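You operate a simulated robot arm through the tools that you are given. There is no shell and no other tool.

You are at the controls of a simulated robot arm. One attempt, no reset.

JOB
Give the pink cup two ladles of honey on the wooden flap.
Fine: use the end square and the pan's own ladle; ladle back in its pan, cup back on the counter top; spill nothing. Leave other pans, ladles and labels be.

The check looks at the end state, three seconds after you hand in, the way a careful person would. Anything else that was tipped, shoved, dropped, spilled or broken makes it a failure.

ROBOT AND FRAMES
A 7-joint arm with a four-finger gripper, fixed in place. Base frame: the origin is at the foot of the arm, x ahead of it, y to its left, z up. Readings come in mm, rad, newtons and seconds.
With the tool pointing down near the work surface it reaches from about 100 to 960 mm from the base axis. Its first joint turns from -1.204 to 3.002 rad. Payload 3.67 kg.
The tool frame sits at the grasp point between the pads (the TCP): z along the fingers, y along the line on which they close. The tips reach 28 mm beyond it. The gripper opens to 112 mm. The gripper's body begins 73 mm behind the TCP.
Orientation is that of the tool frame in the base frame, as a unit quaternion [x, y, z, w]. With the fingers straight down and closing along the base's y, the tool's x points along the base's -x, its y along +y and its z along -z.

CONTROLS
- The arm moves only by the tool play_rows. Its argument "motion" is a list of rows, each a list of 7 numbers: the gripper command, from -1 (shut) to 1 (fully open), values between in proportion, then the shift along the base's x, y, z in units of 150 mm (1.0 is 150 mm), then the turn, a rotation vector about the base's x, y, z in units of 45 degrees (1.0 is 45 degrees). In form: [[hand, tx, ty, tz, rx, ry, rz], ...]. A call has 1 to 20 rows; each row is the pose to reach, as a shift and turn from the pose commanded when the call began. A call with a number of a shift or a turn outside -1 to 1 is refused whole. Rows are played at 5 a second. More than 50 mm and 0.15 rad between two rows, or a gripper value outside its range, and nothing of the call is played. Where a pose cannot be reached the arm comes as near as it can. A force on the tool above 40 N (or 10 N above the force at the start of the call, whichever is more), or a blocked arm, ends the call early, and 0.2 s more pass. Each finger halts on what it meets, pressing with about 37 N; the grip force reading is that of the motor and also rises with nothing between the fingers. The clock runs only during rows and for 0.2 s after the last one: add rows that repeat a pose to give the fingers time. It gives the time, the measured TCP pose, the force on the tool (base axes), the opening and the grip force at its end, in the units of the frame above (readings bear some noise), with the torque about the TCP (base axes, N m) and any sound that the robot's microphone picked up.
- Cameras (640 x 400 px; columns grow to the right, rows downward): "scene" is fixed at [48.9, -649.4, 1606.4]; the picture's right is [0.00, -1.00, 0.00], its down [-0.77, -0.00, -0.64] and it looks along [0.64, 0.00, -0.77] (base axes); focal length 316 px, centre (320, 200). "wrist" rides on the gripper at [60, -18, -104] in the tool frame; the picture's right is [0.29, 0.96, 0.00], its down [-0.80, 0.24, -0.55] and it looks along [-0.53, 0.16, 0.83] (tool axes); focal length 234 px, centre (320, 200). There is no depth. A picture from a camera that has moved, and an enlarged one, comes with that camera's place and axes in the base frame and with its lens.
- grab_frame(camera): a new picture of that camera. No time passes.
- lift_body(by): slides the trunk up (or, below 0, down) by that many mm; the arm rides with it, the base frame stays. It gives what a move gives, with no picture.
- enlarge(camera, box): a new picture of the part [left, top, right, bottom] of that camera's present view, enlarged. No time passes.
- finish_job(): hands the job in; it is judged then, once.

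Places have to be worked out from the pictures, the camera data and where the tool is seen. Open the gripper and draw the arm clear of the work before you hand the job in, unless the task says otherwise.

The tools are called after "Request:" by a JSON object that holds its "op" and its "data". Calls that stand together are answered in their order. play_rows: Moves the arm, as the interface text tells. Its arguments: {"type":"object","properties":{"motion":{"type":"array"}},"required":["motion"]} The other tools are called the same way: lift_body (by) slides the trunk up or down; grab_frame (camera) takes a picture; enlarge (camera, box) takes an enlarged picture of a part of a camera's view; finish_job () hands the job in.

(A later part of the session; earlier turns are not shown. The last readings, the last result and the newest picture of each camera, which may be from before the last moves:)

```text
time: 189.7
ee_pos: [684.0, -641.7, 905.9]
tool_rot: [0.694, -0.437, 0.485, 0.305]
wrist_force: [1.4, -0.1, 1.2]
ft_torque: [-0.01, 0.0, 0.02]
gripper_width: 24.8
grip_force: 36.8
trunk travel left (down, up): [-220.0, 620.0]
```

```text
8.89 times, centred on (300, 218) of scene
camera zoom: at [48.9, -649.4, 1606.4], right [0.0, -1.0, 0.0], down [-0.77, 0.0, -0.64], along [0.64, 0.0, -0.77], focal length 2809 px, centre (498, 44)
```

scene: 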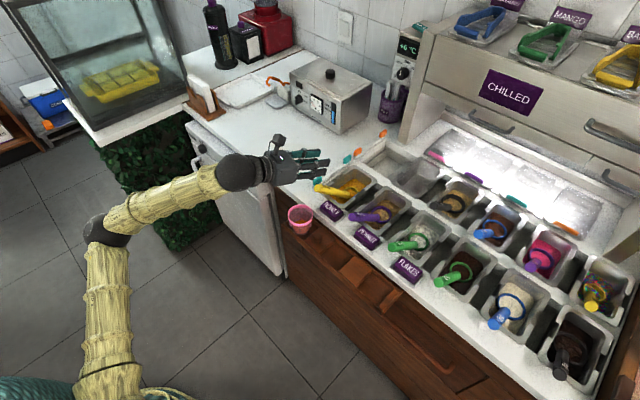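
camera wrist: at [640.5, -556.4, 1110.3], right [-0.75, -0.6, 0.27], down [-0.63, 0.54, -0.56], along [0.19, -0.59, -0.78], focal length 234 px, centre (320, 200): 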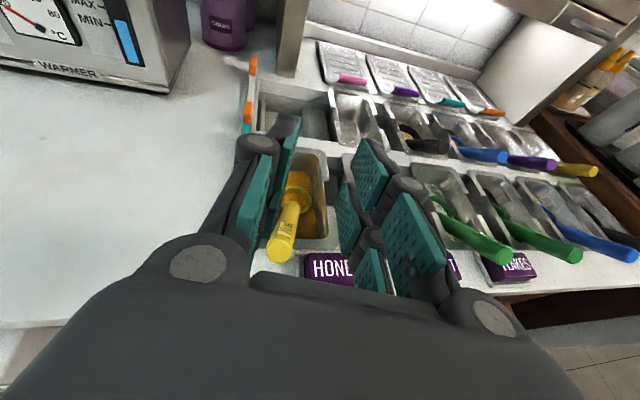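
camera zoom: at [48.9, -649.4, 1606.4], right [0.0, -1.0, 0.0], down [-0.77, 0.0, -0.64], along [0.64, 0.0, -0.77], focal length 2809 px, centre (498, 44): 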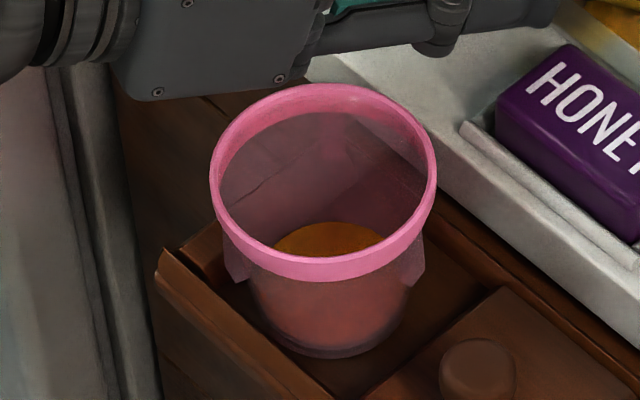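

The cup holds about 10 mm of honey – a good ladle's worth. I scoop again: tip the lip forward to 18° past level (less stretch than last time), push forward and dwell.

Request:
{"op": "play_rows", "data": {"motion": [[-0.8, 0.029, -0.06, 0.075, 0.12, 0.058, 0], [-0.8, 0.058, -0.12, 0.14, 0.24, 0.116, 0], [-0.8, 0.087, -0.18, 0.2, 0.36, 0.174, 0], [-0.8, 0.115, -0.24, 0.255, 0.48, 0.2315, 0], [-0.8, 0.144, -0.3, 0.3, 0.6, 0.289, 0], [-0.8, 0.173, -0.36, 0.338, 0.7208, 0.3472, 0], [-0.8, 0.19, -0.396, 0.335, 0.7208, 0.3472, 0], [-0.8, 0.208, -0.432, 0.332, 0.7208, 0.3472, 0], [-0.8, 0.225, -0.468, 0.332, 0.7208, 0.3472, 0], [-0.8, 0.225, -0.468, 0.332, 0.7208, 0.3472, 0], [-0.8, 0.225, -0.468, 0.332, 0.7208, 0.3472, 0], [-0.8, 0.225, -0.468, 0.332, 0.7208, 0.3472, 0]]}}

Request:
{"op": "enlarge", "data": {"camera": "wrist", "box": [260, 30, 380, 150]}}

Request:
{"op": "grab_frame", "data": {"camera": "scene"}}

```text
time: 192.3
ee_pos: [718.0, -709.7, 956.9]
tool_rot: [0.809, -0.51, 0.247, 0.156]
wrist_force: [-0.7, 1.6, 9.9]
ft_torque: [-0.28, -0.15, 0.02]
gripper_width: 25.1
grip_force: 36.8
trunk travel left (down, up): [-220.0, 620.0]
```

```text
3.33 times, centred on (320, 90) of wrist
camera zoom: at [731.1, -692.5, 1075.3], right [-0.76, -0.63, 0.16], down [-0.64, 0.77, 0.01], along [-0.13, -0.09, -0.99], focal length 781 px, centre (320, 567)
```

zoom: 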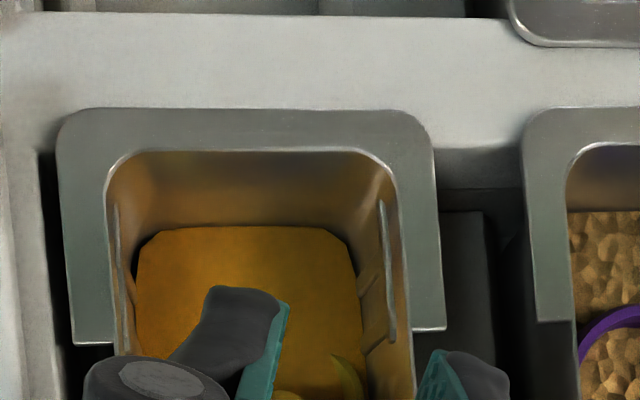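

```text
taken
```

scene: 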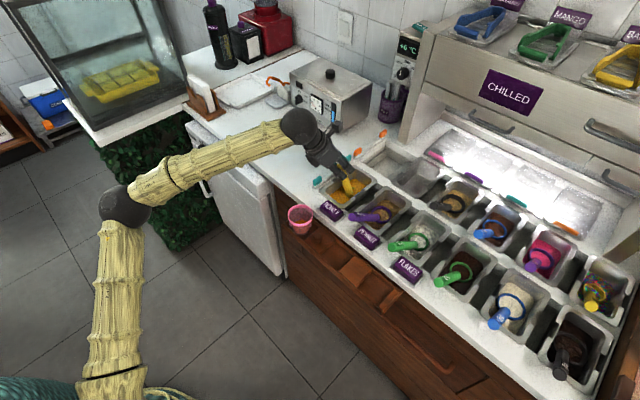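

The lip is under the honey, arm posture still good. I level it at the bottom and lift.

Request:
{"op": "play_rows", "data": {"motion": [[-0.8, -0.027, 0.057, -0.01, -0.0901, -0.0434, 0], [-0.8, -0.055, 0.114, -0.035, -0.1802, -0.0868, 0], [-0.8, -0.082, 0.17, -0.065, -0.2703, -0.1302, 0], [-0.8, -0.109, 0.227, -0.1, -0.3604, -0.1736, 0], [-0.8, -0.109, 0.227, -0.1, -0.3604, -0.1736, 0], [-0.8, -0.109, 0.227, -0.07, -0.3604, -0.1736, 0], [-0.8, -0.109, 0.227, -0.01, -0.3604, -0.1736, 0], [-0.8, -0.109, 0.227, 0.06, -0.3604, -0.1736, 0], [-0.8, -0.109, 0.227, 0.14, -0.3604, -0.1736, 0], [-0.8, -0.109, 0.227, 0.2, -0.3604, -0.1736, 0], [-0.8, -0.109, 0.227, 0.2, -0.3604, -0.1736, 0]]}}

Request:
{"op": "enlarge", "data": {"camera": "wrist", "box": [260, 60, 380, 180]}}

Request:
{"op": "enlarge", "data": {"camera": "scene", "box": [310, 140, 400, 210]}}

```text
time: 194.7
ee_pos: [704.0, -674.6, 985.0]
tool_rot: [0.761, -0.479, 0.371, 0.233]
wrist_force: [0.0, 0.7, -0.1]
ft_torque: [0.02, 0.0, -0.02]
gripper_width: 24.8
grip_force: 37.1
trunk travel left (down, up): [-220.0, 620.0]
```

```text
3.33 times, centred on (320, 120) of wrist
camera zoom: at [700.9, -624.5, 1095.4], right [-0.79, -0.57, 0.23], down [-0.62, 0.73, -0.29], along [0.0, -0.36, -0.93], focal length 781 px, centre (320, 467)
```

zoom: 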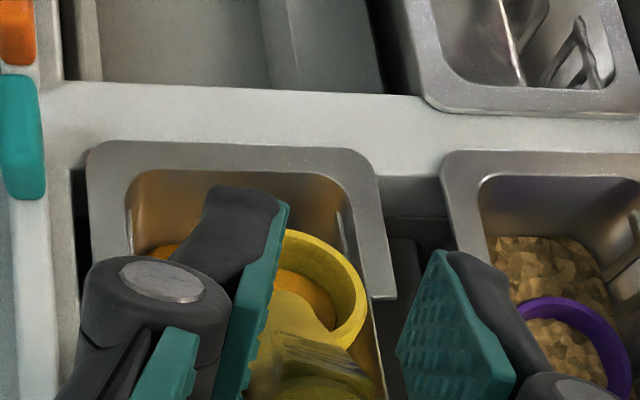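

```text
5.71 times, centred on (355, 175) of scene
camera zoom: at [48.9, -649.4, 1606.4], right [0.0, -1.0, 0.0], down [-0.77, 0.0, -0.64], along [0.64, 0.0, -0.77], focal length 1806 px, centre (120, 343)
```

zoom: 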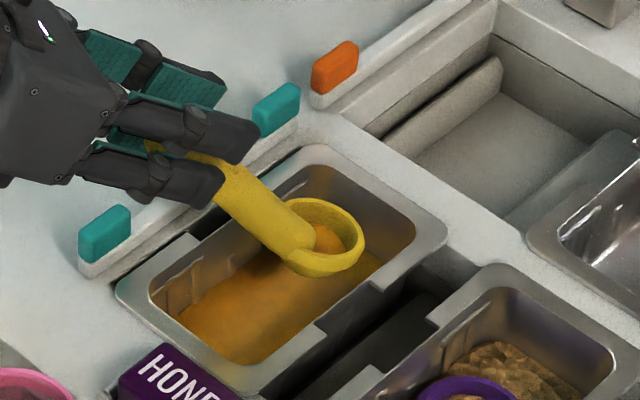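

Request:
{"op": "enlarge", "data": {"camera": "scene", "box": [345, 165, 385, 195]}}

Request:
{"op": "enlarge", "data": {"camera": "wrist", "box": [290, 110, 350, 170]}}

```text
13.33 times, centred on (365, 180) of scene
camera zoom: at [48.9, -649.4, 1606.4], right [0.0, -1.0, 0.0], down [-0.77, 0.0, -0.64], along [0.64, 0.0, -0.77], focal length 4214 px, centre (-280, 467)
```

zoom: 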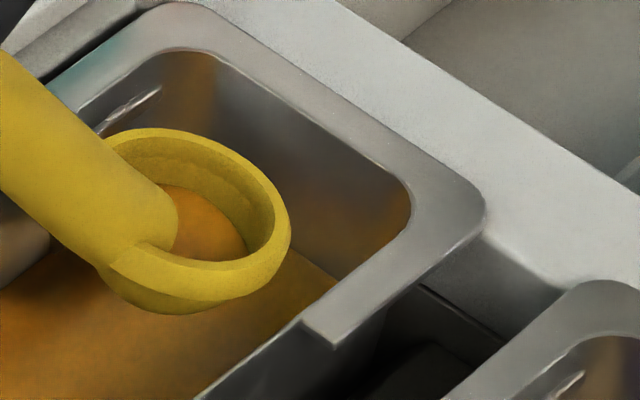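

```text
6.67 times, centred on (320, 140) of wrist
camera zoom: at [700.9, -624.5, 1095.4], right [-0.79, -0.57, 0.23], down [-0.62, 0.73, -0.29], along [0.0, -0.36, -0.93], focal length 1561 px, centre (320, 600)
```

zoom: 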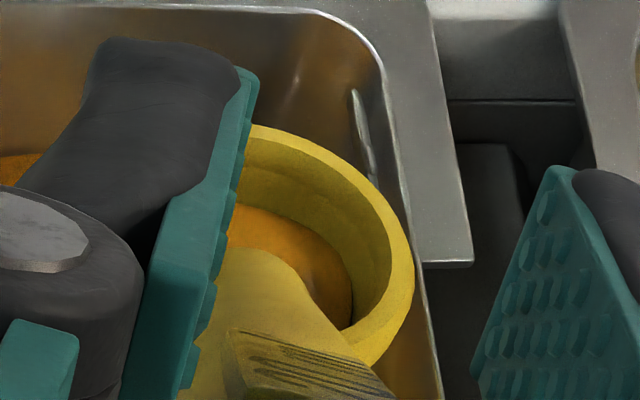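

This portion is at least as full as the first. I wait for drips and check the arm posture.

Request:
{"op": "play_rows", "data": {"motion": [[-0.8, 0, 0, 0, 0, 0, 0], [-0.8, 0, 0, 0, 0, 0, 0], [-0.8, 0, 0, 0, 0, 0, 0], [-0.8, 0, 0, 0, 0, 0, 0], [-0.8, 0, 0, 0, 0, 0, 0], [-0.8, 0, 0, 0, 0, 0, 0], [-0.8, 0, 0, 0, 0, 0, 0], [-0.8, 0, 0, 0, 0, 0, 0], [-0.8, 0, 0, 0, 0, 0, 0], [-0.8, 0, 0, 0, 0, 0, 0]]}}

Request:
{"op": "grab_frame", "data": {"camera": "scene"}}

Request:
{"op": "enlarge", "data": {"camera": "wrist", "box": [260, 60, 380, 180]}}

```text
time: 196.9
ee_pos: [703.2, -674.6, 985.4]
tool_rot: [0.761, -0.48, 0.37, 0.234]
wrist_force: [1.6, 0.2, -0.5]
ft_torque: [0.02, 0.03, 0.01]
gripper_width: 24.7
grip_force: 37.0
trunk travel left (down, up): [-220.0, 620.0]
```

```text
taken
```

scene: 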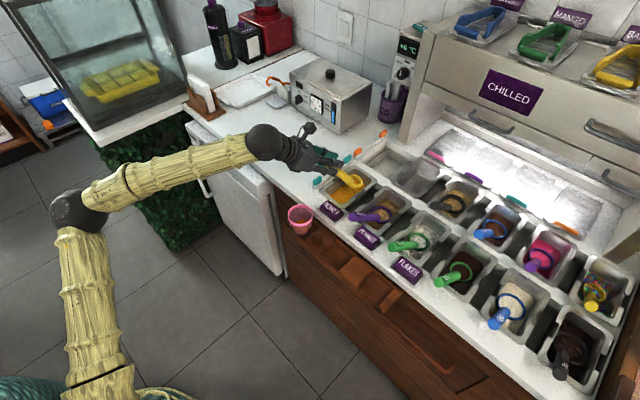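

```text
3.33 times, centred on (320, 120) of wrist
camera zoom: at [700.8, -624.6, 1095.4], right [-0.79, -0.57, 0.23], down [-0.62, 0.73, -0.29], along [0.0, -0.36, -0.93], focal length 781 px, centre (320, 467)
```

zoom: 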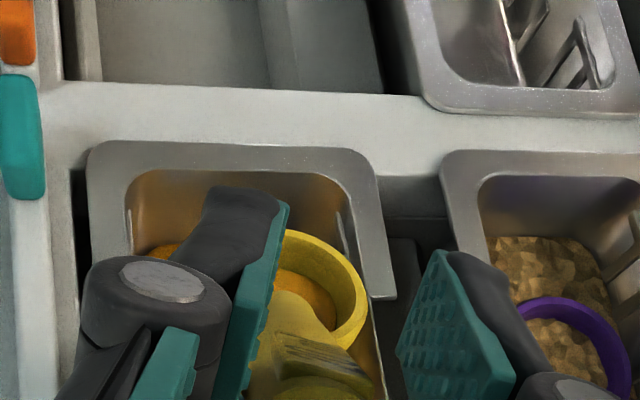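

Steady. To be careful I pitch back in small amounts while low over the pan: first 5°.

Request:
{"op": "play_rows", "data": {"motion": [[-0.8, -0.009, 0.019, 0.005, -0.033, -0.016, 0], [-0.8, -0.018, 0.037, 0.01, -0.067, -0.032, 0], [-0.8, -0.027, 0.056, 0.017, -0.1, -0.0482, 0], [-0.8, -0.027, 0.056, 0.017, -0.1, -0.0482, 0]]}}

Request:
{"op": "play_rows", "data": {"motion": [[-0.8, -0.009, 0.019, 0.01, -0.033, -0.016, 0], [-0.8, -0.018, 0.037, 0.02, -0.067, -0.032, 0], [-0.8, -0.027, 0.056, 0.03, -0.1, -0.0482, 0], [-0.8, -0.027, 0.056, 0.03, -0.1, -0.0482, 0]]}}

Request:
{"op": "grab_frame", "data": {"camera": "scene"}}

```text
time: 197.9
ee_pos: [699.1, -667.7, 988.5]
tool_rot: [0.744, -0.469, 0.403, 0.254]
wrist_force: [0.3, 0.7, -0.4]
ft_torque: [0.03, 0.03, 0.0]
gripper_width: 25.0
grip_force: 36.8
trunk travel left (down, up): [-220.0, 620.0]
```

```text
time: 198.9
ee_pos: [694.3, -658.8, 993.7]
tool_rot: [0.726, -0.457, 0.435, 0.274]
wrist_force: [-0.1, -0.1, -1.2]
ft_torque: [0.02, 0.03, -0.01]
gripper_width: 25.0
grip_force: 36.8
trunk travel left (down, up): [-220.0, 620.0]
```

```text
taken
```

scene: 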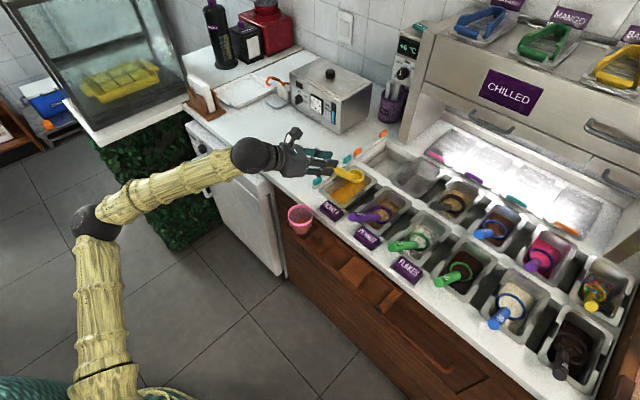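

Posture good (tilt 62°, elbow low). I raise the ladle to travel height.

Request:
{"op": "play_rows", "data": {"motion": [[-0.8, 0, 0, 0.05, 0, 0, 0], [-0.8, 0, 0, 0.12, 0, 0, 0], [-0.8, 0, 0, 0.2, 0, 0, 0], [-0.8, 0, 0, 0.26, 0, 0, 0], [-0.8, 0, 0, 0.26, 0, 0, 0], [-0.8, 0, 0, 0.26, 0, 0, 0]]}}

Request:
{"op": "enlarge", "data": {"camera": "wrist", "box": [260, 60, 380, 180]}}

Request:
{"op": "grab_frame", "data": {"camera": "scene"}}

```text
time: 200.3
ee_pos: [694.8, -660.1, 1031.5]
tool_rot: [0.726, -0.457, 0.435, 0.273]
wrist_force: [0.4, -0.7, -0.7]
ft_torque: [0.03, 0.02, -0.03]
gripper_width: 24.8
grip_force: 36.9
trunk travel left (down, up): [-220.0, 620.0]
```

```text
3.33 times, centred on (320, 120) of wrist
camera zoom: at [683.8, -593.9, 1131.8], right [-0.81, -0.54, 0.25], down [-0.59, 0.68, -0.44], along [0.07, -0.51, -0.86], focal length 781 px, centre (320, 467)
```

zoom: 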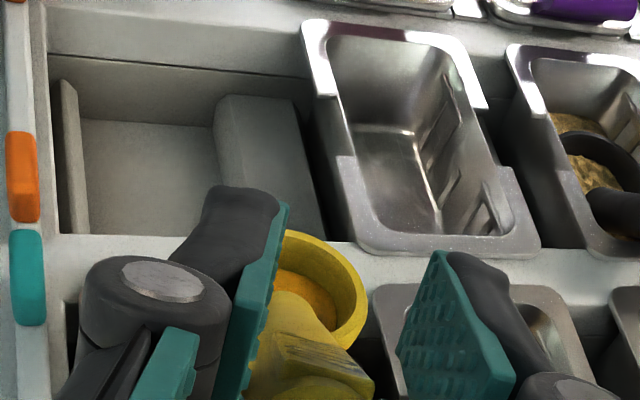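

```text
taken
```

scene: 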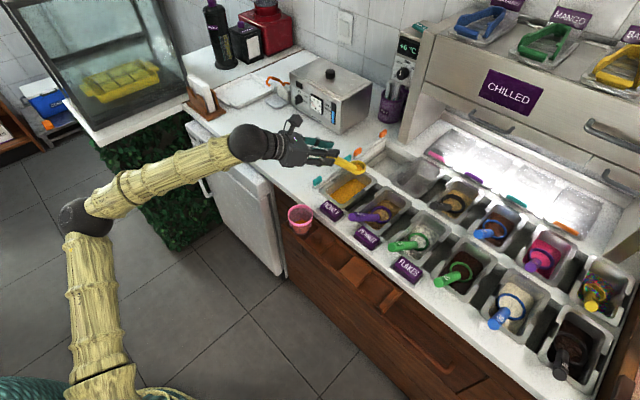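

Good. I pitch back 6° more (safer arm posture, like the first carry) before travelling.

Request:
{"op": "play_rows", "data": {"motion": [[-0.8, -0.009, 0.019, -0.023, -0.04, -0.019, 0], [-0.8, -0.018, 0.037, -0.047, -0.08, -0.039, 0], [-0.8, -0.027, 0.056, -0.07, -0.12, -0.058, 0], [-0.8, -0.027, 0.056, -0.07, -0.12, -0.058, 0]]}}

Request:
{"op": "play_rows", "data": {"motion": [[-0.8, -0.02, 0.016, 0, 0, 0, 0.01], [-0.8, -0.06, 0.05, 0, 0, 0, 0.03], [-0.8, -0.12, 0.1, 0, 0, 0, 0.06], [-0.8, -0.18, 0.15, 0, 0, 0, 0.09], [-0.8, -0.24, 0.2, 0, 0, 0, 0.12], [-0.8, -0.28, 0.23, 0, 0, 0, 0.14], [-0.8, -0.28, 0.23, 0, 0, 0, 0.14]]}}

Request:
{"op": "grab_frame", "data": {"camera": "scene"}}

```text
time: 201.3
ee_pos: [690.1, -648.7, 1021.6]
tool_rot: [0.702, -0.442, 0.473, 0.297]
wrist_force: [0.1, -0.8, -0.3]
ft_torque: [0.01, 0.06, -0.01]
gripper_width: 24.8
grip_force: 37.1
trunk travel left (down, up): [-220.0, 620.0]
```

```text
time: 202.9
ee_pos: [648.0, -616.2, 1022.1]
tool_rot: [0.724, -0.404, 0.488, 0.272]
wrist_force: [-0.3, -0.1, -0.8]
ft_torque: [0.04, 0.03, 0.0]
gripper_width: 25.1
grip_force: 37.2
trunk travel left (down, up): [-220.0, 620.0]
```

```text
taken
```

scene: 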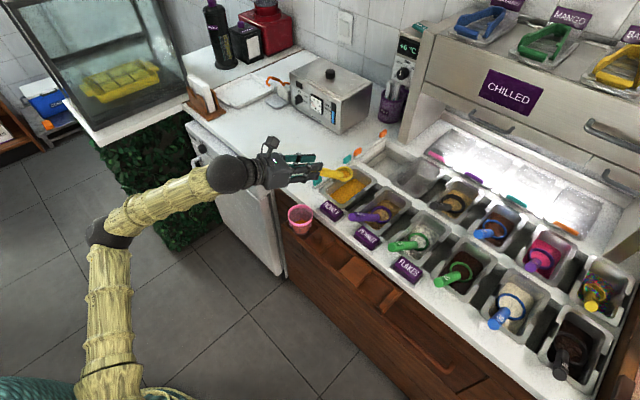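

Posture is safe. I carry on to over the cup.

Request:
{"op": "play_rows", "data": {"motion": [[-0.8, -0.02, 0.016, 0, 0, 0, 0.01], [-0.8, -0.08, 0.063, 0, 0, 0, 0.04], [-0.8, -0.17, 0.134, 0, 0, 0, 0.085], [-0.8, -0.27, 0.213, 0, 0, 0, 0.135], [-0.8, -0.37, 0.292, 0, 0, 0, 0.185], [-0.8, -0.47, 0.371, 0, 0, 0, 0.235], [-0.8, -0.57, 0.45, 0, 0, 0, 0.285], [-0.8, -0.67, 0.53, 0, 0, 0, 0.33], [-0.8, -0.75, 0.593, 0, 0, 0, 0.37], [-0.8, -0.8, 0.633, 0, 0, 0, 0.39], [-0.8, -0.824, 0.651, 0, 0, 0, 0.4], [-0.8, -0.824, 0.651, 0, 0, 0, 0.4]]}}

Request:
{"op": "enlarge", "data": {"camera": "wrist", "box": [220, 60, 420, 240]}}

Request:
{"op": "enlarge", "data": {"camera": "scene", "box": [260, 150, 360, 240]}}

```text
time: 205.5
ee_pos: [525.2, -518.4, 1020.1]
tool_rot: [0.779, -0.285, 0.525, 0.191]
wrist_force: [0.1, -0.2, -1.2]
ft_torque: [0.01, 0.05, 0.02]
gripper_width: 24.9
grip_force: 36.8
trunk travel left (down, up): [-220.0, 620.0]
```

```text
2.22 times, centred on (320, 150) of wrist
camera zoom: at [479.9, -456.0, 1113.2], right [-0.53, -0.8, 0.27], down [-0.78, 0.34, -0.53], along [0.34, -0.49, -0.8], focal length 520 px, centre (320, 311)
```

zoom: 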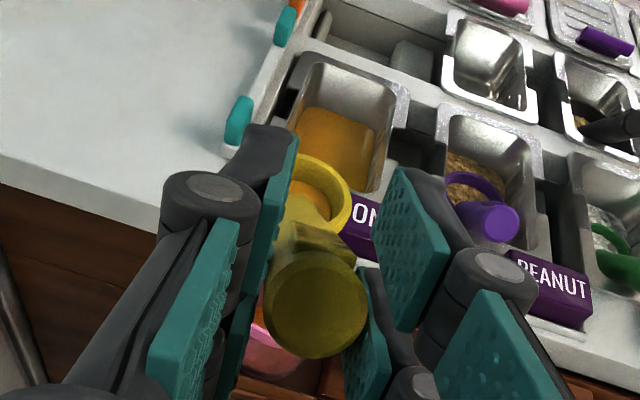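

```text
4.44 times, centred on (310, 195) of scene
camera zoom: at [48.9, -649.4, 1606.4], right [0.0, -1.0, 0.0], down [-0.77, 0.0, -0.64], along [0.64, 0.0, -0.77], focal length 1404 px, centre (364, 222)
```

zoom: 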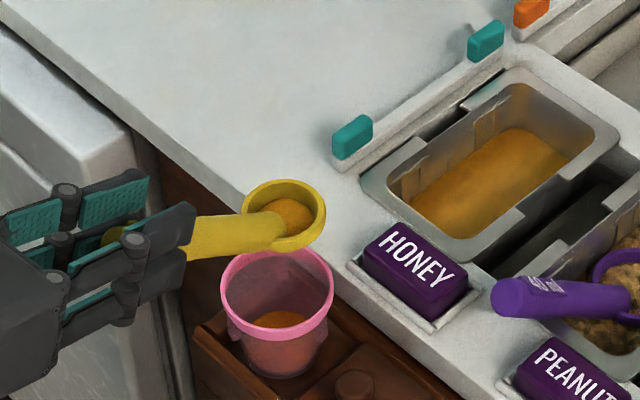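

The bowl is over the cup (ring ≈ (613,-594,938)). I pour as before, adjusting for the small forward offset: first 50° of roll.

Request:
{"op": "play_rows", "data": {"motion": [[-0.8, -0.02, -0.004, -0.008, 0.0788, -0.0663, -0.0418], [-0.8, -0.04, -0.01, -0.018, 0.1576, -0.1326, -0.0836], [-0.8, -0.06, -0.02, -0.028, 0.2364, -0.1989, -0.1253], [-0.8, -0.08, -0.03, -0.038, 0.3152, -0.2652, -0.1671], [-0.8, -0.1, -0.038, -0.05, 0.394, -0.3316, -0.2089], [-0.8, -0.115, -0.045, -0.062, 0.4728, -0.3979, -0.2507], [-0.8, -0.13, -0.055, -0.075, 0.5516, -0.4642, -0.2925], [-0.8, -0.143, -0.063, -0.088, 0.6304, -0.5305, -0.3342], [-0.8, -0.155, -0.07, -0.1, 0.7092, -0.5968, -0.376], [-0.8, -0.164, -0.073, -0.113, 0.788, -0.6631, -0.4178], [-0.8, -0.164, -0.073, -0.113, 0.788, -0.6631, -0.4178]]}}

Request:
{"op": "enlarge", "data": {"camera": "scene", "box": [260, 160, 340, 230]}}

```text
time: 207.9
ee_pos: [500.1, -529.8, 1004.9]
tool_rot: [-0.585, 0.589, -0.556, 0.049]
wrist_force: [0.4, 0.5, -0.8]
ft_torque: [0.05, 0.04, 0.01]
gripper_width: 25.2
grip_force: 37.4
trunk travel left (down, up): [-220.0, 620.0]
```

```text
5.71 times, centred on (300, 195) of scene
camera zoom: at [48.9, -649.4, 1606.4], right [0.0, -1.0, 0.0], down [-0.77, 0.0, -0.64], along [0.64, 0.0, -0.77], focal length 1806 px, centre (434, 229)
```

zoom: 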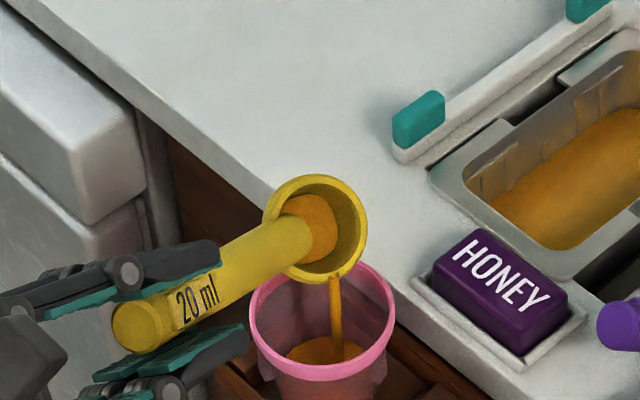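

The strand falls into the middle of the cup. I continue rolling 50° more, slowly.

Request:
{"op": "play_rows", "data": {"motion": [[-0.8, -0.014, -0.003, -0.017, 0.0657, -0.0553, -0.0348], [-0.8, -0.027, -0.005, -0.033, 0.1313, -0.1105, -0.0696], [-0.8, -0.039, -0.007, -0.05, 0.197, -0.1658, -0.1045], [-0.8, -0.05, -0.009, -0.066, 0.2627, -0.221, -0.1393], [-0.8, -0.061, -0.01, -0.082, 0.3283, -0.2763, -0.1741], [-0.8, -0.071, -0.011, -0.098, 0.394, -0.3316, -0.2089], [-0.8, -0.08, -0.011, -0.114, 0.4597, -0.3868, -0.2437], [-0.8, -0.088, -0.011, -0.13, 0.5253, -0.4421, -0.2785], [-0.8, -0.095, -0.01, -0.146, 0.591, -0.4973, -0.3134], [-0.8, -0.101, -0.009, -0.161, 0.6567, -0.5526, -0.3482], [-0.8, -0.106, -0.008, -0.177, 0.7223, -0.6078, -0.383], [-0.8, -0.109, -0.007, -0.192, 0.788, -0.6631, -0.4178], [-0.8, -0.109, -0.007, -0.192, 0.788, -0.6631, -0.4178], [-0.8, -0.109, -0.007, -0.192, 0.788, -0.6631, -0.4178]]}}

Request:
{"op": "enlarge", "data": {"camera": "scene", "box": [260, 160, 340, 230]}}

```text
time: 210.9
ee_pos: [485.2, -530.5, 976.0]
tool_rot: [-0.282, 0.78, -0.484, 0.28]
wrist_force: [0.4, 0.4, -0.3]
ft_torque: [0.03, 0.06, 0.03]
gripper_width: 25.1
grip_force: 37.2
trunk travel left (down, up): [-220.0, 620.0]
```

```text
5.71 times, centred on (300, 195) of scene
camera zoom: at [48.9, -649.4, 1606.4], right [0.0, -1.0, 0.0], down [-0.77, 0.0, -0.64], along [0.64, 0.0, -0.77], focal length 1806 px, centre (434, 229)
```

zoom: 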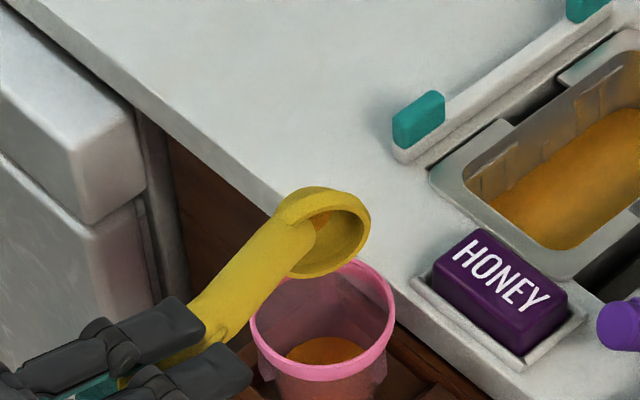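

Nearly empty. I roll the last 45° and hold to drain.

Request:
{"op": "play_rows", "data": {"motion": [[-0.8, -0.004, 0.008, -0.018, 0.0886, -0.0746, -0.047], [-0.8, -0.007, 0.018, -0.035, 0.1773, -0.1492, -0.094], [-0.8, -0.009, 0.03, -0.053, 0.2659, -0.2238, -0.141], [-0.8, -0.01, 0.043, -0.07, 0.3546, -0.2984, -0.188], [-0.8, -0.01, 0.056, -0.088, 0.4433, -0.373, -0.235], [-0.8, -0.01, 0.07, -0.105, 0.5319, -0.4476, -0.282], [-0.8, -0.01, 0.083, -0.121, 0.6206, -0.5222, -0.329], [-0.8, -0.009, 0.096, -0.137, 0.7092, -0.5968, -0.376], [-0.8, -0.009, 0.096, -0.137, 0.7092, -0.5968, -0.376], [-0.8, -0.009, 0.096, -0.137, 0.7092, -0.5968, -0.376], [-0.8, -0.009, 0.096, -0.137, 0.7092, -0.5968, -0.376], [-0.8, -0.009, 0.096, -0.137, 0.7092, -0.5968, -0.376], [-0.8, -0.009, 0.096, -0.137, 0.7092, -0.5968, -0.376], [-0.8, -0.009, 0.096, -0.137, 0.7092, -0.5968, -0.376], [-0.8, -0.009, 0.096, -0.137, 0.7092, -0.5968, -0.376], [-0.8, -0.009, 0.096, -0.137, 0.7092, -0.5968, -0.376], [-0.8, -0.009, 0.096, -0.137, 0.7092, -0.5968, -0.376], [-0.8, -0.009, 0.096, -0.137, 0.7092, -0.5968, -0.376], [-0.8, -0.009, 0.096, -0.137, 0.7092, -0.5968, -0.376], [-0.8, -0.009, 0.096, -0.137, 0.7092, -0.5968, -0.376]]}}

Request:
{"op": "enlarge", "data": {"camera": "scene", "box": [260, 160, 340, 230]}}

Request:
{"op": "grab_frame", "data": {"camera": "wrist"}}

```text
time: 215.1
ee_pos: [481.3, -515.2, 954.4]
tool_rot: [0.038, 0.828, -0.34, 0.444]
wrist_force: [0.4, 0.2, -0.7]
ft_torque: [0.02, 0.01, 0.03]
gripper_width: 25.0
grip_force: 36.5
trunk travel left (down, up): [-220.0, 620.0]
```

```text
5.71 times, centred on (300, 195) of scene
camera zoom: at [48.9, -649.4, 1606.4], right [0.0, -1.0, 0.0], down [-0.77, 0.0, -0.64], along [0.64, 0.0, -0.77], focal length 1806 px, centre (434, 229)
```

zoom: 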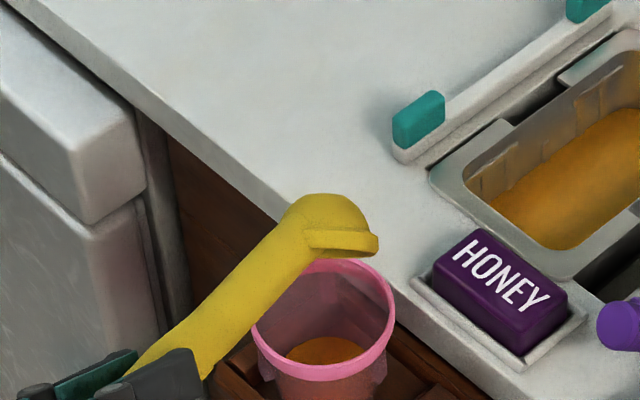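

```text
taken
camera wrist: at [366.1, -480.5, 955.8], right [0.17, 0.67, -0.73], down [0.18, 0.7, 0.69], along [0.97, -0.25, 0.01], focal length 234 px, centre (320, 200)
```

wrist: 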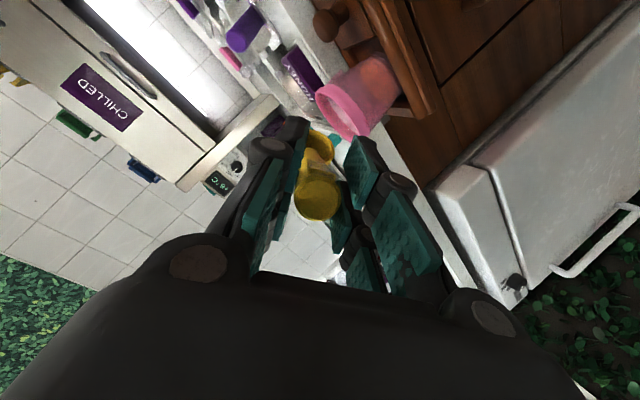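

Request:
{"op": "enlarge", "data": {"camera": "wrist", "box": [270, 50, 410, 220]}}

Request:
{"op": "enlarge", "data": {"camera": "scene", "box": [280, 195, 320, 240]}}

```text
2.35 times, centred on (340, 135) of wrist
camera zoom: at [366.1, -480.5, 955.8], right [0.17, 0.67, -0.73], down [0.18, 0.7, 0.69], along [0.97, -0.25, 0.01], focal length 551 px, centre (273, 353)
```

zoom: 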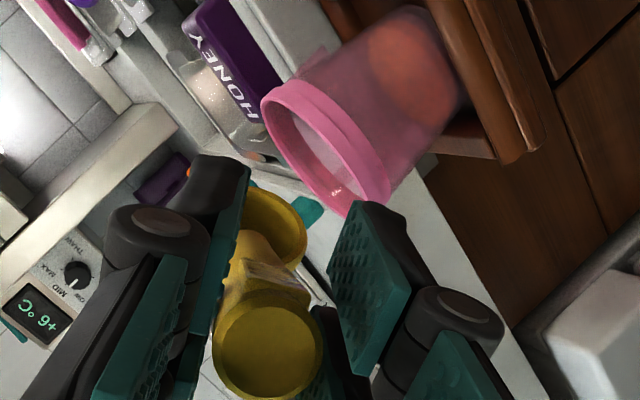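

```text
8.89 times, centred on (300, 218) of scene
camera zoom: at [48.9, -649.4, 1606.4], right [0.0, -1.0, 0.0], down [-0.77, 0.0, -0.64], along [0.64, 0.0, -0.77], focal length 2809 px, centre (498, 44)
```

zoom: 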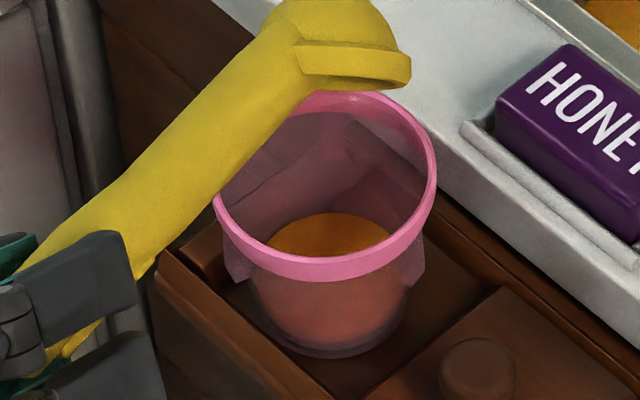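

Both ladles are in the cup. I roll the ladle back upright over the cup.

Request:
{"op": "play_rows", "data": {"motion": [[-0.8, 0.0, -0.013, 0.016, -0.0886, 0.0746, 0.047], [-0.8, 0.0, -0.026, 0.032, -0.1773, 0.1492, 0.094], [-0.8, -0.001, -0.04, 0.049, -0.2659, 0.2238, 0.141], [-0.8, -0.001, -0.053, 0.067, -0.3546, 0.2984, 0.188], [-0.8, 0.0, -0.066, 0.084, -0.4433, 0.373, 0.235], [-0.8, 0.002, -0.078, 0.102, -0.5319, 0.4476, 0.282], [-0.8, 0.005, -0.088, 0.119, -0.6206, 0.5222, 0.329], [-0.8, 0.009, -0.096, 0.137, -0.7092, 0.5968, 0.376], [-0.8, 0.009, -0.096, 0.137, -0.7092, 0.5968, 0.376]]}}

Request:
{"op": "play_rows", "data": {"motion": [[-0.8, 0.008, -0.002, 0.031, -0.1313, 0.1105, 0.0696], [-0.8, 0.021, -0.004, 0.062, -0.2627, 0.221, 0.1393], [-0.8, 0.038, -0.004, 0.094, -0.394, 0.3316, 0.2089], [-0.8, 0.059, -0.002, 0.126, -0.5253, 0.4421, 0.2785], [-0.8, 0.082, 0.002, 0.159, -0.6567, 0.5526, 0.3482], [-0.8, 0.109, 0.007, 0.192, -0.788, 0.6631, 0.4178], [-0.8, 0.109, 0.007, 0.192, -0.788, 0.6631, 0.4178]]}}

Request:
{"op": "play_rows", "data": {"motion": [[-0.8, 0.021, 0.01, 0.025, -0.1313, 0.1105, 0.0696], [-0.8, 0.049, 0.028, 0.051, -0.2627, 0.221, 0.1393], [-0.8, 0.084, 0.043, 0.075, -0.394, 0.3316, 0.2089], [-0.8, 0.11, 0.055, 0.09, -0.5253, 0.4421, 0.2785], [-0.8, 0.14, 0.068, 0.105, -0.6567, 0.5526, 0.3482], [-0.8, 0.164, 0.073, 0.113, -0.788, 0.6631, 0.4178], [-0.8, 0.164, 0.073, 0.113, -0.788, 0.6631, 0.4178]]}}

Request:
{"op": "enlarge", "data": {"camera": "scene", "box": [260, 150, 360, 240]}}

Request:
{"op": "enlarge", "data": {"camera": "wrist", "box": [220, 60, 420, 240]}}

```text
time: 217.1
ee_pos: [484.1, -529.9, 976.0]
tool_rot: [-0.283, 0.78, -0.483, 0.279]
wrist_force: [0.6, 0.5, -0.7]
ft_torque: [-0.01, 0.06, 0.01]
gripper_width: 24.7
grip_force: 36.9
trunk travel left (down, up): [-220.0, 620.0]
```

```text
time: 218.7
ee_pos: [500.3, -529.3, 1004.8]
tool_rot: [-0.586, 0.587, -0.556, 0.05]
wrist_force: [0.0, -0.5, -0.4]
ft_torque: [0.01, 0.05, 0.02]
gripper_width: 25.0
grip_force: 37.3
trunk travel left (down, up): [-220.0, 620.0]
```

```text
time: 220.3
ee_pos: [525.0, -517.1, 1022.1]
tool_rot: [0.78, -0.283, 0.525, 0.191]
wrist_force: [-0.1, 0.5, -0.7]
ft_torque: [0.02, 0.01, 0.0]
gripper_width: 25.0
grip_force: 37.2
trunk travel left (down, up): [-220.0, 620.0]
```

```text
4.44 times, centred on (310, 195) of scene
camera zoom: at [48.9, -649.4, 1606.4], right [0.0, -1.0, 0.0], down [-0.77, 0.0, -0.64], along [0.64, 0.0, -0.77], focal length 1404 px, centre (364, 222)
```

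zoom: 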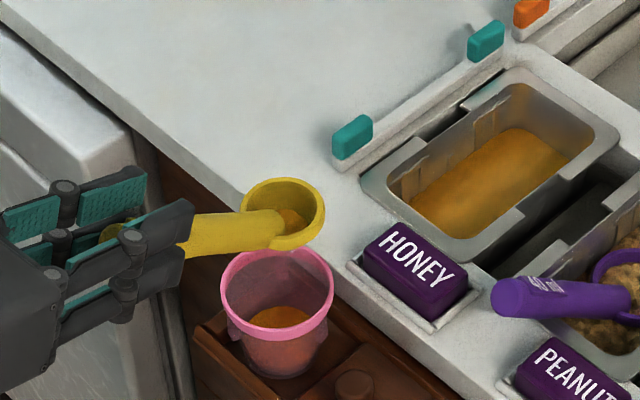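

```text
2.22 times, centred on (320, 150) of wrist
camera zoom: at [480.7, -455.1, 1114.7], right [-0.53, -0.8, 0.27], down [-0.78, 0.34, -0.53], along [0.34, -0.49, -0.8], focal length 520 px, centre (320, 311)
```

zoom: 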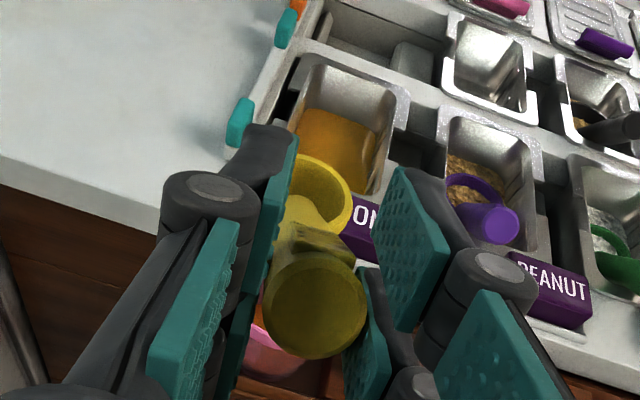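

Upright, empty but for its film. I carry the ladle back over its pan.

Request:
{"op": "play_rows", "data": {"motion": [[-0.8, 0.05, -0.04, 0, 0, 0, -0.025], [-0.8, 0.15, -0.119, 0, 0, 0, -0.075], [-0.8, 0.27, -0.213, 0, 0, 0, -0.135], [-0.8, 0.4, -0.316, 0, 0, 0, -0.195], [-0.8, 0.53, -0.419, 0, 0, 0, -0.26], [-0.8, 0.66, -0.521, 0, 0, 0, -0.32], [-0.8, 0.77, -0.608, 0, 0, 0, -0.375], [-0.8, 0.824, -0.651, 0, 0, 0, -0.4], [-0.8, 0.824, -0.651, 0, 0, 0, -0.4]]}}

Request:
{"op": "play_rows", "data": {"motion": [[-0.8, 0.06, -0.05, 0, 0, 0, -0.035], [-0.8, 0.13, -0.1, 0, 0, 0, -0.07], [-0.8, 0.19, -0.14, 0, 0, 0, -0.11], [-0.8, 0.24, -0.178, 0, 0, 0, -0.14], [-0.8, 0.24, -0.178, -0.1, 0, 0, -0.14], [-0.8, 0.24, -0.178, -0.2, 0, 0, -0.14], [-0.8, 0.24, -0.178, -0.2, 0, 0, -0.14]]}}

Request:
{"op": "enlarge", "data": {"camera": "scene", "box": [290, 140, 400, 220]}}

Request:
{"op": "enlarge", "data": {"camera": "wrist", "box": [240, 60, 400, 220]}}

```text
time: 222.3
ee_pos: [647.0, -617.8, 1022.0]
tool_rot: [0.725, -0.403, 0.488, 0.27]
wrist_force: [0.5, 0.2, -1.4]
ft_torque: [0.0, 0.0, 0.01]
gripper_width: 24.8
grip_force: 37.0
trunk travel left (down, up): [-220.0, 620.0]
```

```text
time: 223.9
ee_pos: [685.2, -643.3, 992.3]
tool_rot: [0.702, -0.442, 0.473, 0.297]
wrist_force: [0.5, 1.0, -1.2]
ft_torque: [0.05, 0.03, -0.03]
gripper_width: 25.1
grip_force: 37.4
trunk travel left (down, up): [-220.0, 620.0]
```

```text
5.00 times, centred on (345, 180) of scene
camera zoom: at [48.9, -649.4, 1606.4], right [0.0, -1.0, 0.0], down [-0.77, 0.0, -0.64], along [0.64, 0.0, -0.77], focal length 1580 px, centre (195, 300)
```

zoom: 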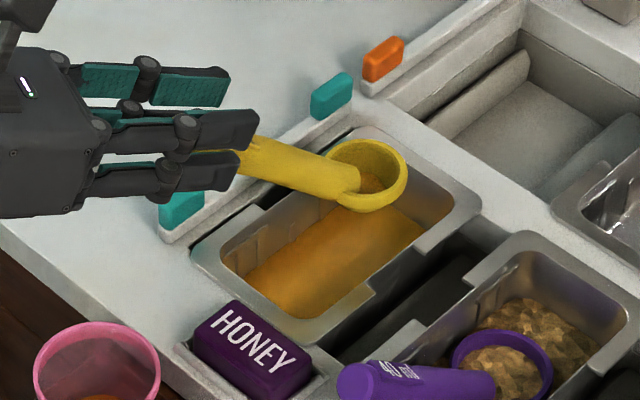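

```text
2.50 times, centred on (320, 140) of wrist
camera zoom: at [670.0, -566.7, 1084.9], right [-0.82, -0.51, 0.27], down [-0.57, 0.63, -0.53], along [0.1, -0.58, -0.8], focal length 585 px, centre (320, 350)
```

zoom: 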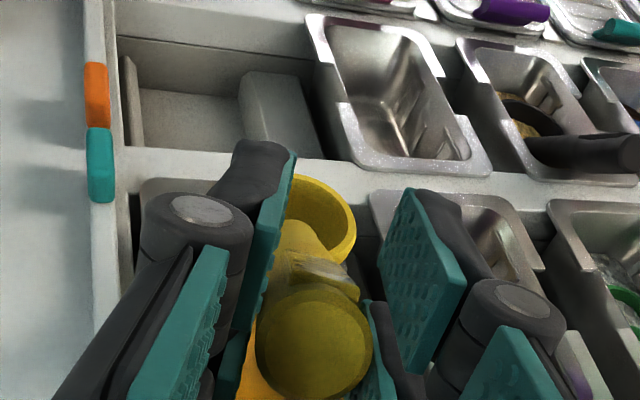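

The bowl is over its pan. I shift 4 mm away from the side wall and lower it into the honey, slowing at the end.

Request:
{"op": "play_rows", "data": {"motion": [[-0.8, 0.019, 0.019, -0.08, 0, 0, 0], [-0.8, 0.019, 0.019, -0.18, 0, 0, 0], [-0.8, 0.019, 0.019, -0.28, 0, 0, 0], [-0.8, 0.019, 0.019, -0.36, 0, 0, 0], [-0.8, 0.019, 0.019, -0.43, 0, 0, 0], [-0.8, 0.019, 0.019, -0.48, 0, 0, 0], [-0.8, 0.019, 0.019, -0.51, 0, 0, 0], [-0.8, 0.019, 0.019, -0.51, 0, 0, 0]]}}

Request:
{"op": "enlarge", "data": {"camera": "scene", "box": [290, 150, 400, 220]}}

Request:
{"op": "enlarge", "data": {"camera": "wrist", "box": [240, 60, 400, 220]}}

```text
time: 225.7
ee_pos: [688.3, -640.3, 912.9]
tool_rot: [0.702, -0.442, 0.473, 0.297]
wrist_force: [0.1, 1.3, -0.4]
ft_torque: [0.03, 0.0, 0.03]
gripper_width: 25.2
grip_force: 36.8
trunk travel left (down, up): [-220.0, 620.0]
```

```text
5.71 times, centred on (345, 185) of scene
camera zoom: at [48.9, -649.4, 1606.4], right [0.0, -1.0, 0.0], down [-0.77, 0.0, -0.64], along [0.64, 0.0, -0.77], focal length 1806 px, centre (177, 286)
```

zoom: 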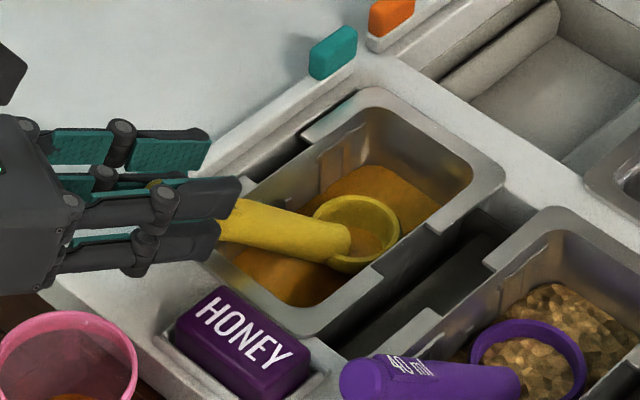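

```text
2.50 times, centred on (320, 140) of wrist
camera zoom: at [672.9, -564.5, 1006.0], right [-0.82, -0.51, 0.27], down [-0.57, 0.63, -0.53], along [0.1, -0.58, -0.8], focal length 585 px, centre (320, 350)
```

zoom: 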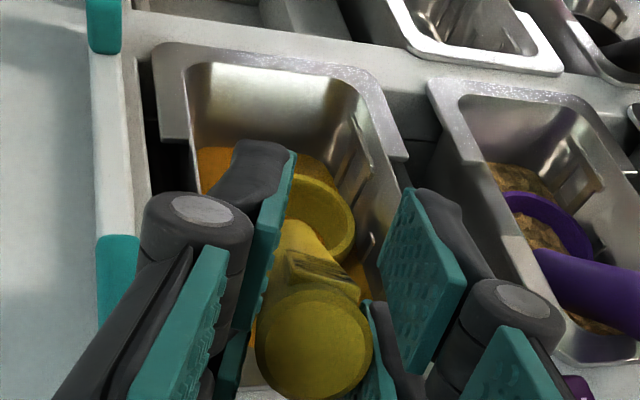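

The bowl is down in the honey. I lower 3 mm more, open slightly, and rise straight up, leaving the ladle in its pan.

Request:
{"op": "play_rows", "data": {"motion": [[-0.8, 0, 0, -0.02, 0, 0, 0], [-0.8, 0, 0, -0.02, 0, 0, 0], [-0.6, 0, 0, -0.02, 0, 0, 0], [-0.54, 0, 0, -0.02, 0, 0, 0], [-0.5, 0, 0, -0.02, 0, 0, 0], [-0.42, 0, 0, -0.02, 0, 0, 0], [-0.42, 0, 0, -0.02, 0, 0, 0], [-0.42, 0, 0, 0.03, 0, 0, 0], [-0.42, 0, 0, 0.1, 0, 0, 0], [-0.42, 0, 0, 0.25, 0, 0, 0], [-0.42, 0, 0, 0.45, 0, 0, 0], [-0.42, 0, 0, 0.65, 0, 0, 0], [-0.42, 0, 0, 0.65, 0, 0, 0]]}}

Request:
{"op": "enlarge", "data": {"camera": "scene", "box": [280, 150, 400, 240]}}

Request:
{"op": "grab_frame", "data": {"camera": "wrist"}}

```text
time: 228.5
ee_pos: [686.2, -638.9, 1009.2]
tool_rot: [0.702, -0.442, 0.473, 0.297]
wrist_force: [-0.1, -0.8, 0.1]
ft_torque: [0.04, -0.01, -0.01]
gripper_width: 32.6
grip_force: 0.0
trunk travel left (down, up): [-220.0, 620.0]
```

```text
4.44 times, centred on (340, 195) of scene
camera zoom: at [48.9, -649.4, 1606.4], right [0.0, -1.0, 0.0], down [-0.77, 0.0, -0.64], along [0.64, 0.0, -0.77], focal length 1404 px, centre (231, 222)
```

zoom: 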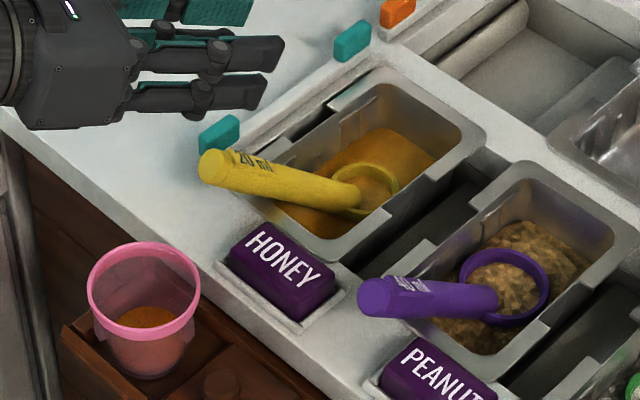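

```text
taken
camera wrist: at [670.5, -562.3, 1102.0], right [-0.82, -0.51, 0.27], down [-0.57, 0.63, -0.53], along [0.1, -0.58, -0.8], focal length 234 px, centre (320, 200)
```

wrist: 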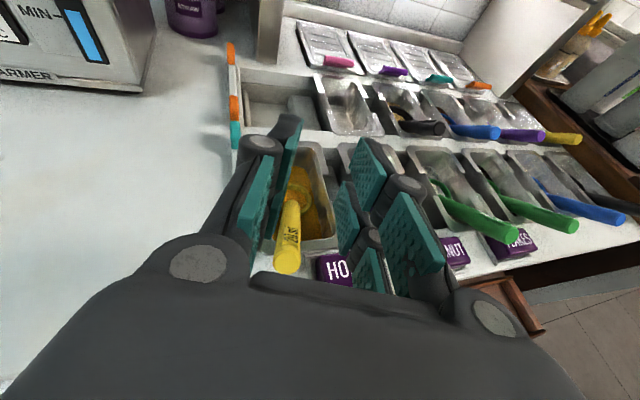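

The ladle is back in its pan as at the start. Now for the cup: I return the hand to the upright gripping orientation through the known-good waypoints.

Request:
{"op": "play_rows", "data": {"motion": [[-0.3, -0.029, 0.087, 0.05, 0.09, -0.1117, -0.0578], [-0.3, -0.058, 0.173, 0.09, 0.1803, -0.2233, -0.1156], [-0.3, -0.087, 0.26, 0.12, 0.2705, -0.335, -0.1735], [-0.3, -0.115, 0.347, 0.147, 0.3607, -0.4466, -0.2313], [-0.3, -0.144, 0.433, 0.147, 0.4508, -0.5583, -0.2891], [-0.3, -0.173, 0.52, 0.147, 0.541, -0.6699, -0.3469], [-0.3, -0.173, 0.52, 0.147, 0.541, -0.6699, -0.3469]]}}

Request:
{"op": "play_rows", "data": {"motion": [[-0.3, 0, 0.07, -0.02, 0.1044, -0.1039, -0.0806], [-0.3, -0.01, 0.14, -0.05, 0.2087, -0.2078, -0.1611], [-0.3, -0.01, 0.21, -0.08, 0.3131, -0.3117, -0.2417], [-0.3, -0.01, 0.28, -0.1, 0.4175, -0.4156, -0.3223], [-0.3, -0.02, 0.36, -0.13, 0.5218, -0.5195, -0.4028], [-0.3, -0.02, 0.43, -0.16, 0.6262, -0.6234, -0.4834], [-0.3, -0.02, 0.43, -0.16, 0.6262, -0.6234, -0.4834]]}}

Request:
{"op": "play_rows", "data": {"motion": [[-0.3, 0.03, -0.04, 0.02, 0.152, 0.1057, 0], [-0.3, 0.06, -0.08, 0.04, 0.304, 0.2113, 0], [-0.3, 0.1, -0.12, 0.06, 0.456, 0.317, 0], [-0.3, 0.13, -0.17, 0.08, 0.608, 0.4227, 0], [-0.3, 0.16, -0.21, 0.1, 0.76, 0.5283, 0], [-0.3, 0.19, -0.25, 0.12, 0.912, 0.634, 0], [-0.3, 0.19, -0.25, 0.12, 0.912, 0.634, 0]]}}

Request:
{"op": "grab_frame", "data": {"camera": "scene"}}

```text
time: 230.1
ee_pos: [659.5, -562.0, 1032.4]
tool_rot: [-0.535, 0.683, -0.491, -0.081]
wrist_force: [-0.1, -0.2, -0.3]
ft_torque: [0.03, 0.0, -0.04]
gripper_width: 39.3
grip_force: 0.0
trunk travel left (down, up): [-220.0, 620.0]
```

```text
time: 231.7
ee_pos: [659.8, -495.6, 1009.2]
tool_rot: [-0.272, 0.865, -0.402, 0.125]
wrist_force: [0.6, 0.5, -0.5]
ft_torque: [0.01, -0.02, 0.01]
gripper_width: 39.2
grip_force: 0.1
trunk travel left (down, up): [-220.0, 620.0]
```

```text
time: 233.3
ee_pos: [687.4, -533.3, 1026.3]
tool_rot: [-0.3, 0.954, 0.002, -0.001]
wrist_force: [-0.7, 0.3, 0.3]
ft_torque: [0.0, -0.04, 0.0]
gripper_width: 39.0
grip_force: 0.1
trunk travel left (down, up): [-220.0, 620.0]
```

```text
taken
```

scene: 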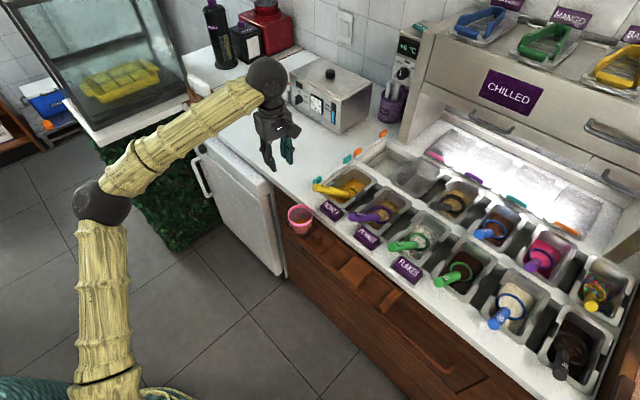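

Upright. I yaw -79° to line the fingers up with the counter, here at a safe height.

Request:
{"op": "play_rows", "data": {"motion": [[0.0, 0, 0, 0, 0, 0, -0.147], [0.0, 0, 0, 0, 0, 0, -0.293], [0.0, 0, 0, 0, 0, 0, -0.44], [0.0, 0, 0, 0, 0, 0, -0.587], [0.0, 0, 0, 0, 0, 0, -0.733], [0.0, 0, 0, 0, 0, 0, -0.88], [0.0, 0, 0, 0, 0, 0, -0.88]]}}

Request:
{"op": "play_rows", "data": {"motion": [[0.3, 0, 0, 0, 0, 0, -0.147], [0.3, 0, 0, 0, 0, 0, -0.293], [0.3, 0, 0, 0, 0, 0, -0.44], [0.3, 0, 0, 0, 0, 0, -0.587], [0.3, 0, 0, 0, 0, 0, -0.733], [0.3, 0, 0, 0, 0, 0, -0.88], [0.3, 0, 0, 0, 0, 0, -0.88]]}}

Request:
{"op": "lift_body", "data": {"by": 130}}

```text
time: 234.9
ee_pos: [686.9, -534.6, 1029.3]
tool_rot: [0.041, 0.999, 0.0, -0.001]
wrist_force: [0.2, -0.4, 0.6]
ft_torque: [0.0, 0.05, -0.02]
gripper_width: 55.9
grip_force: 0.1
trunk travel left (down, up): [-220.0, 620.0]
```

```text
time: 236.5
ee_pos: [686.2, -534.3, 1029.6]
tool_rot: [0.377, 0.926, 0.001, 0.0]
wrist_force: [0.0, -0.4, -0.3]
ft_torque: [0.01, 0.0, 0.0]
gripper_width: 72.7
grip_force: 0.0
trunk travel left (down, up): [-220.0, 620.0]
```

```text
time: 238.1
ee_pos: [686.5, -534.0, 1158.8]
tool_rot: [0.377, 0.926, 0.001, 0.0]
wrist_force: [-0.2, 0.7, -0.9]
ft_torque: [0.04, -0.03, -0.01]
gripper_width: 72.9
grip_force: 0.1
trunk travel left (down, up): [-350.0, 490.0]
```

Oriented. I raise the trunk step by step back to its start height, lowering the hand in between.

Request:
{"op": "play_rows", "data": {"motion": [[0.3, 0, 0, -0.25, 0, 0, 0], [0.3, 0, 0, -0.5, 0, 0, 0], [0.3, 0, 0, -0.75, 0, 0, 0], [0.3, 0, 0, -0.85, 0, 0, 0], [0.3, 0, 0, -0.85, 0, 0, 0]]}}

Request:
{"op": "lift_body", "data": {"by": 125}}

Request:
{"op": "play_rows", "data": {"motion": [[0.3, 0, 0, -0.25, 0, 0, 0], [0.3, 0, 0, -0.5, 0, 0, 0], [0.3, 0, 0, -0.75, 0, 0, 0], [0.3, 0, 0, -0.85, 0, 0, 0], [0.3, 0, 0, -0.85, 0, 0, 0]]}}

Request:
{"op": "lift_body", "data": {"by": 125}}

Request:
{"op": "grab_frame", "data": {"camera": "scene"}}

```text
time: 239.3
ee_pos: [688.5, -533.9, 1031.6]
tool_rot: [0.377, 0.926, 0.0, -0.001]
wrist_force: [-0.1, 0.2, 0.5]
ft_torque: [0.03, 0.0, -0.01]
gripper_width: 72.8
grip_force: 0.1
trunk travel left (down, up): [-350.0, 490.0]
```

```text
time: 240.8
ee_pos: [687.7, -534.7, 1156.7]
tool_rot: [0.376, 0.927, 0.001, -0.001]
wrist_force: [-0.6, -0.6, -0.5]
ft_torque: [-0.01, 0.01, -0.01]
gripper_width: 73.0
grip_force: 0.1
trunk travel left (down, up): [-475.0, 365.0]
```

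```text
time: 242.0
ee_pos: [687.7, -534.9, 1029.1]
tool_rot: [0.378, 0.926, 0.001, 0.0]
wrist_force: [0.6, 0.1, -0.6]
ft_torque: [-0.05, 0.01, -0.02]
gripper_width: 72.7
grip_force: 0.2
trunk travel left (down, up): [-475.0, 365.0]
```

```text
time: 243.6
ee_pos: [687.5, -534.3, 1152.9]
tool_rot: [0.377, 0.926, 0.001, -0.001]
wrist_force: [-0.1, -0.3, -0.4]
ft_torque: [0.02, 0.01, 0.01]
gripper_width: 73.0
grip_force: 0.0
trunk travel left (down, up): [-600.0, 240.0]
```

```text
taken
```

scene: 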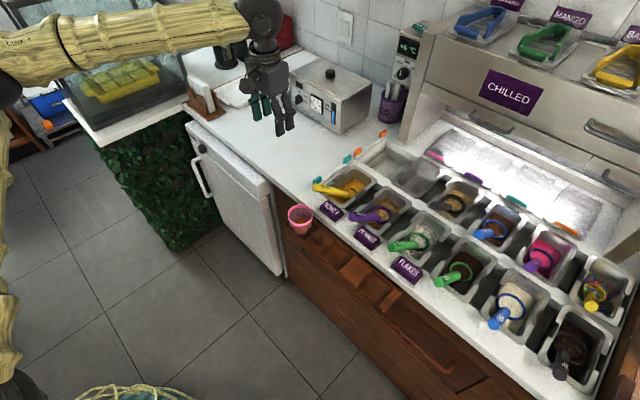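

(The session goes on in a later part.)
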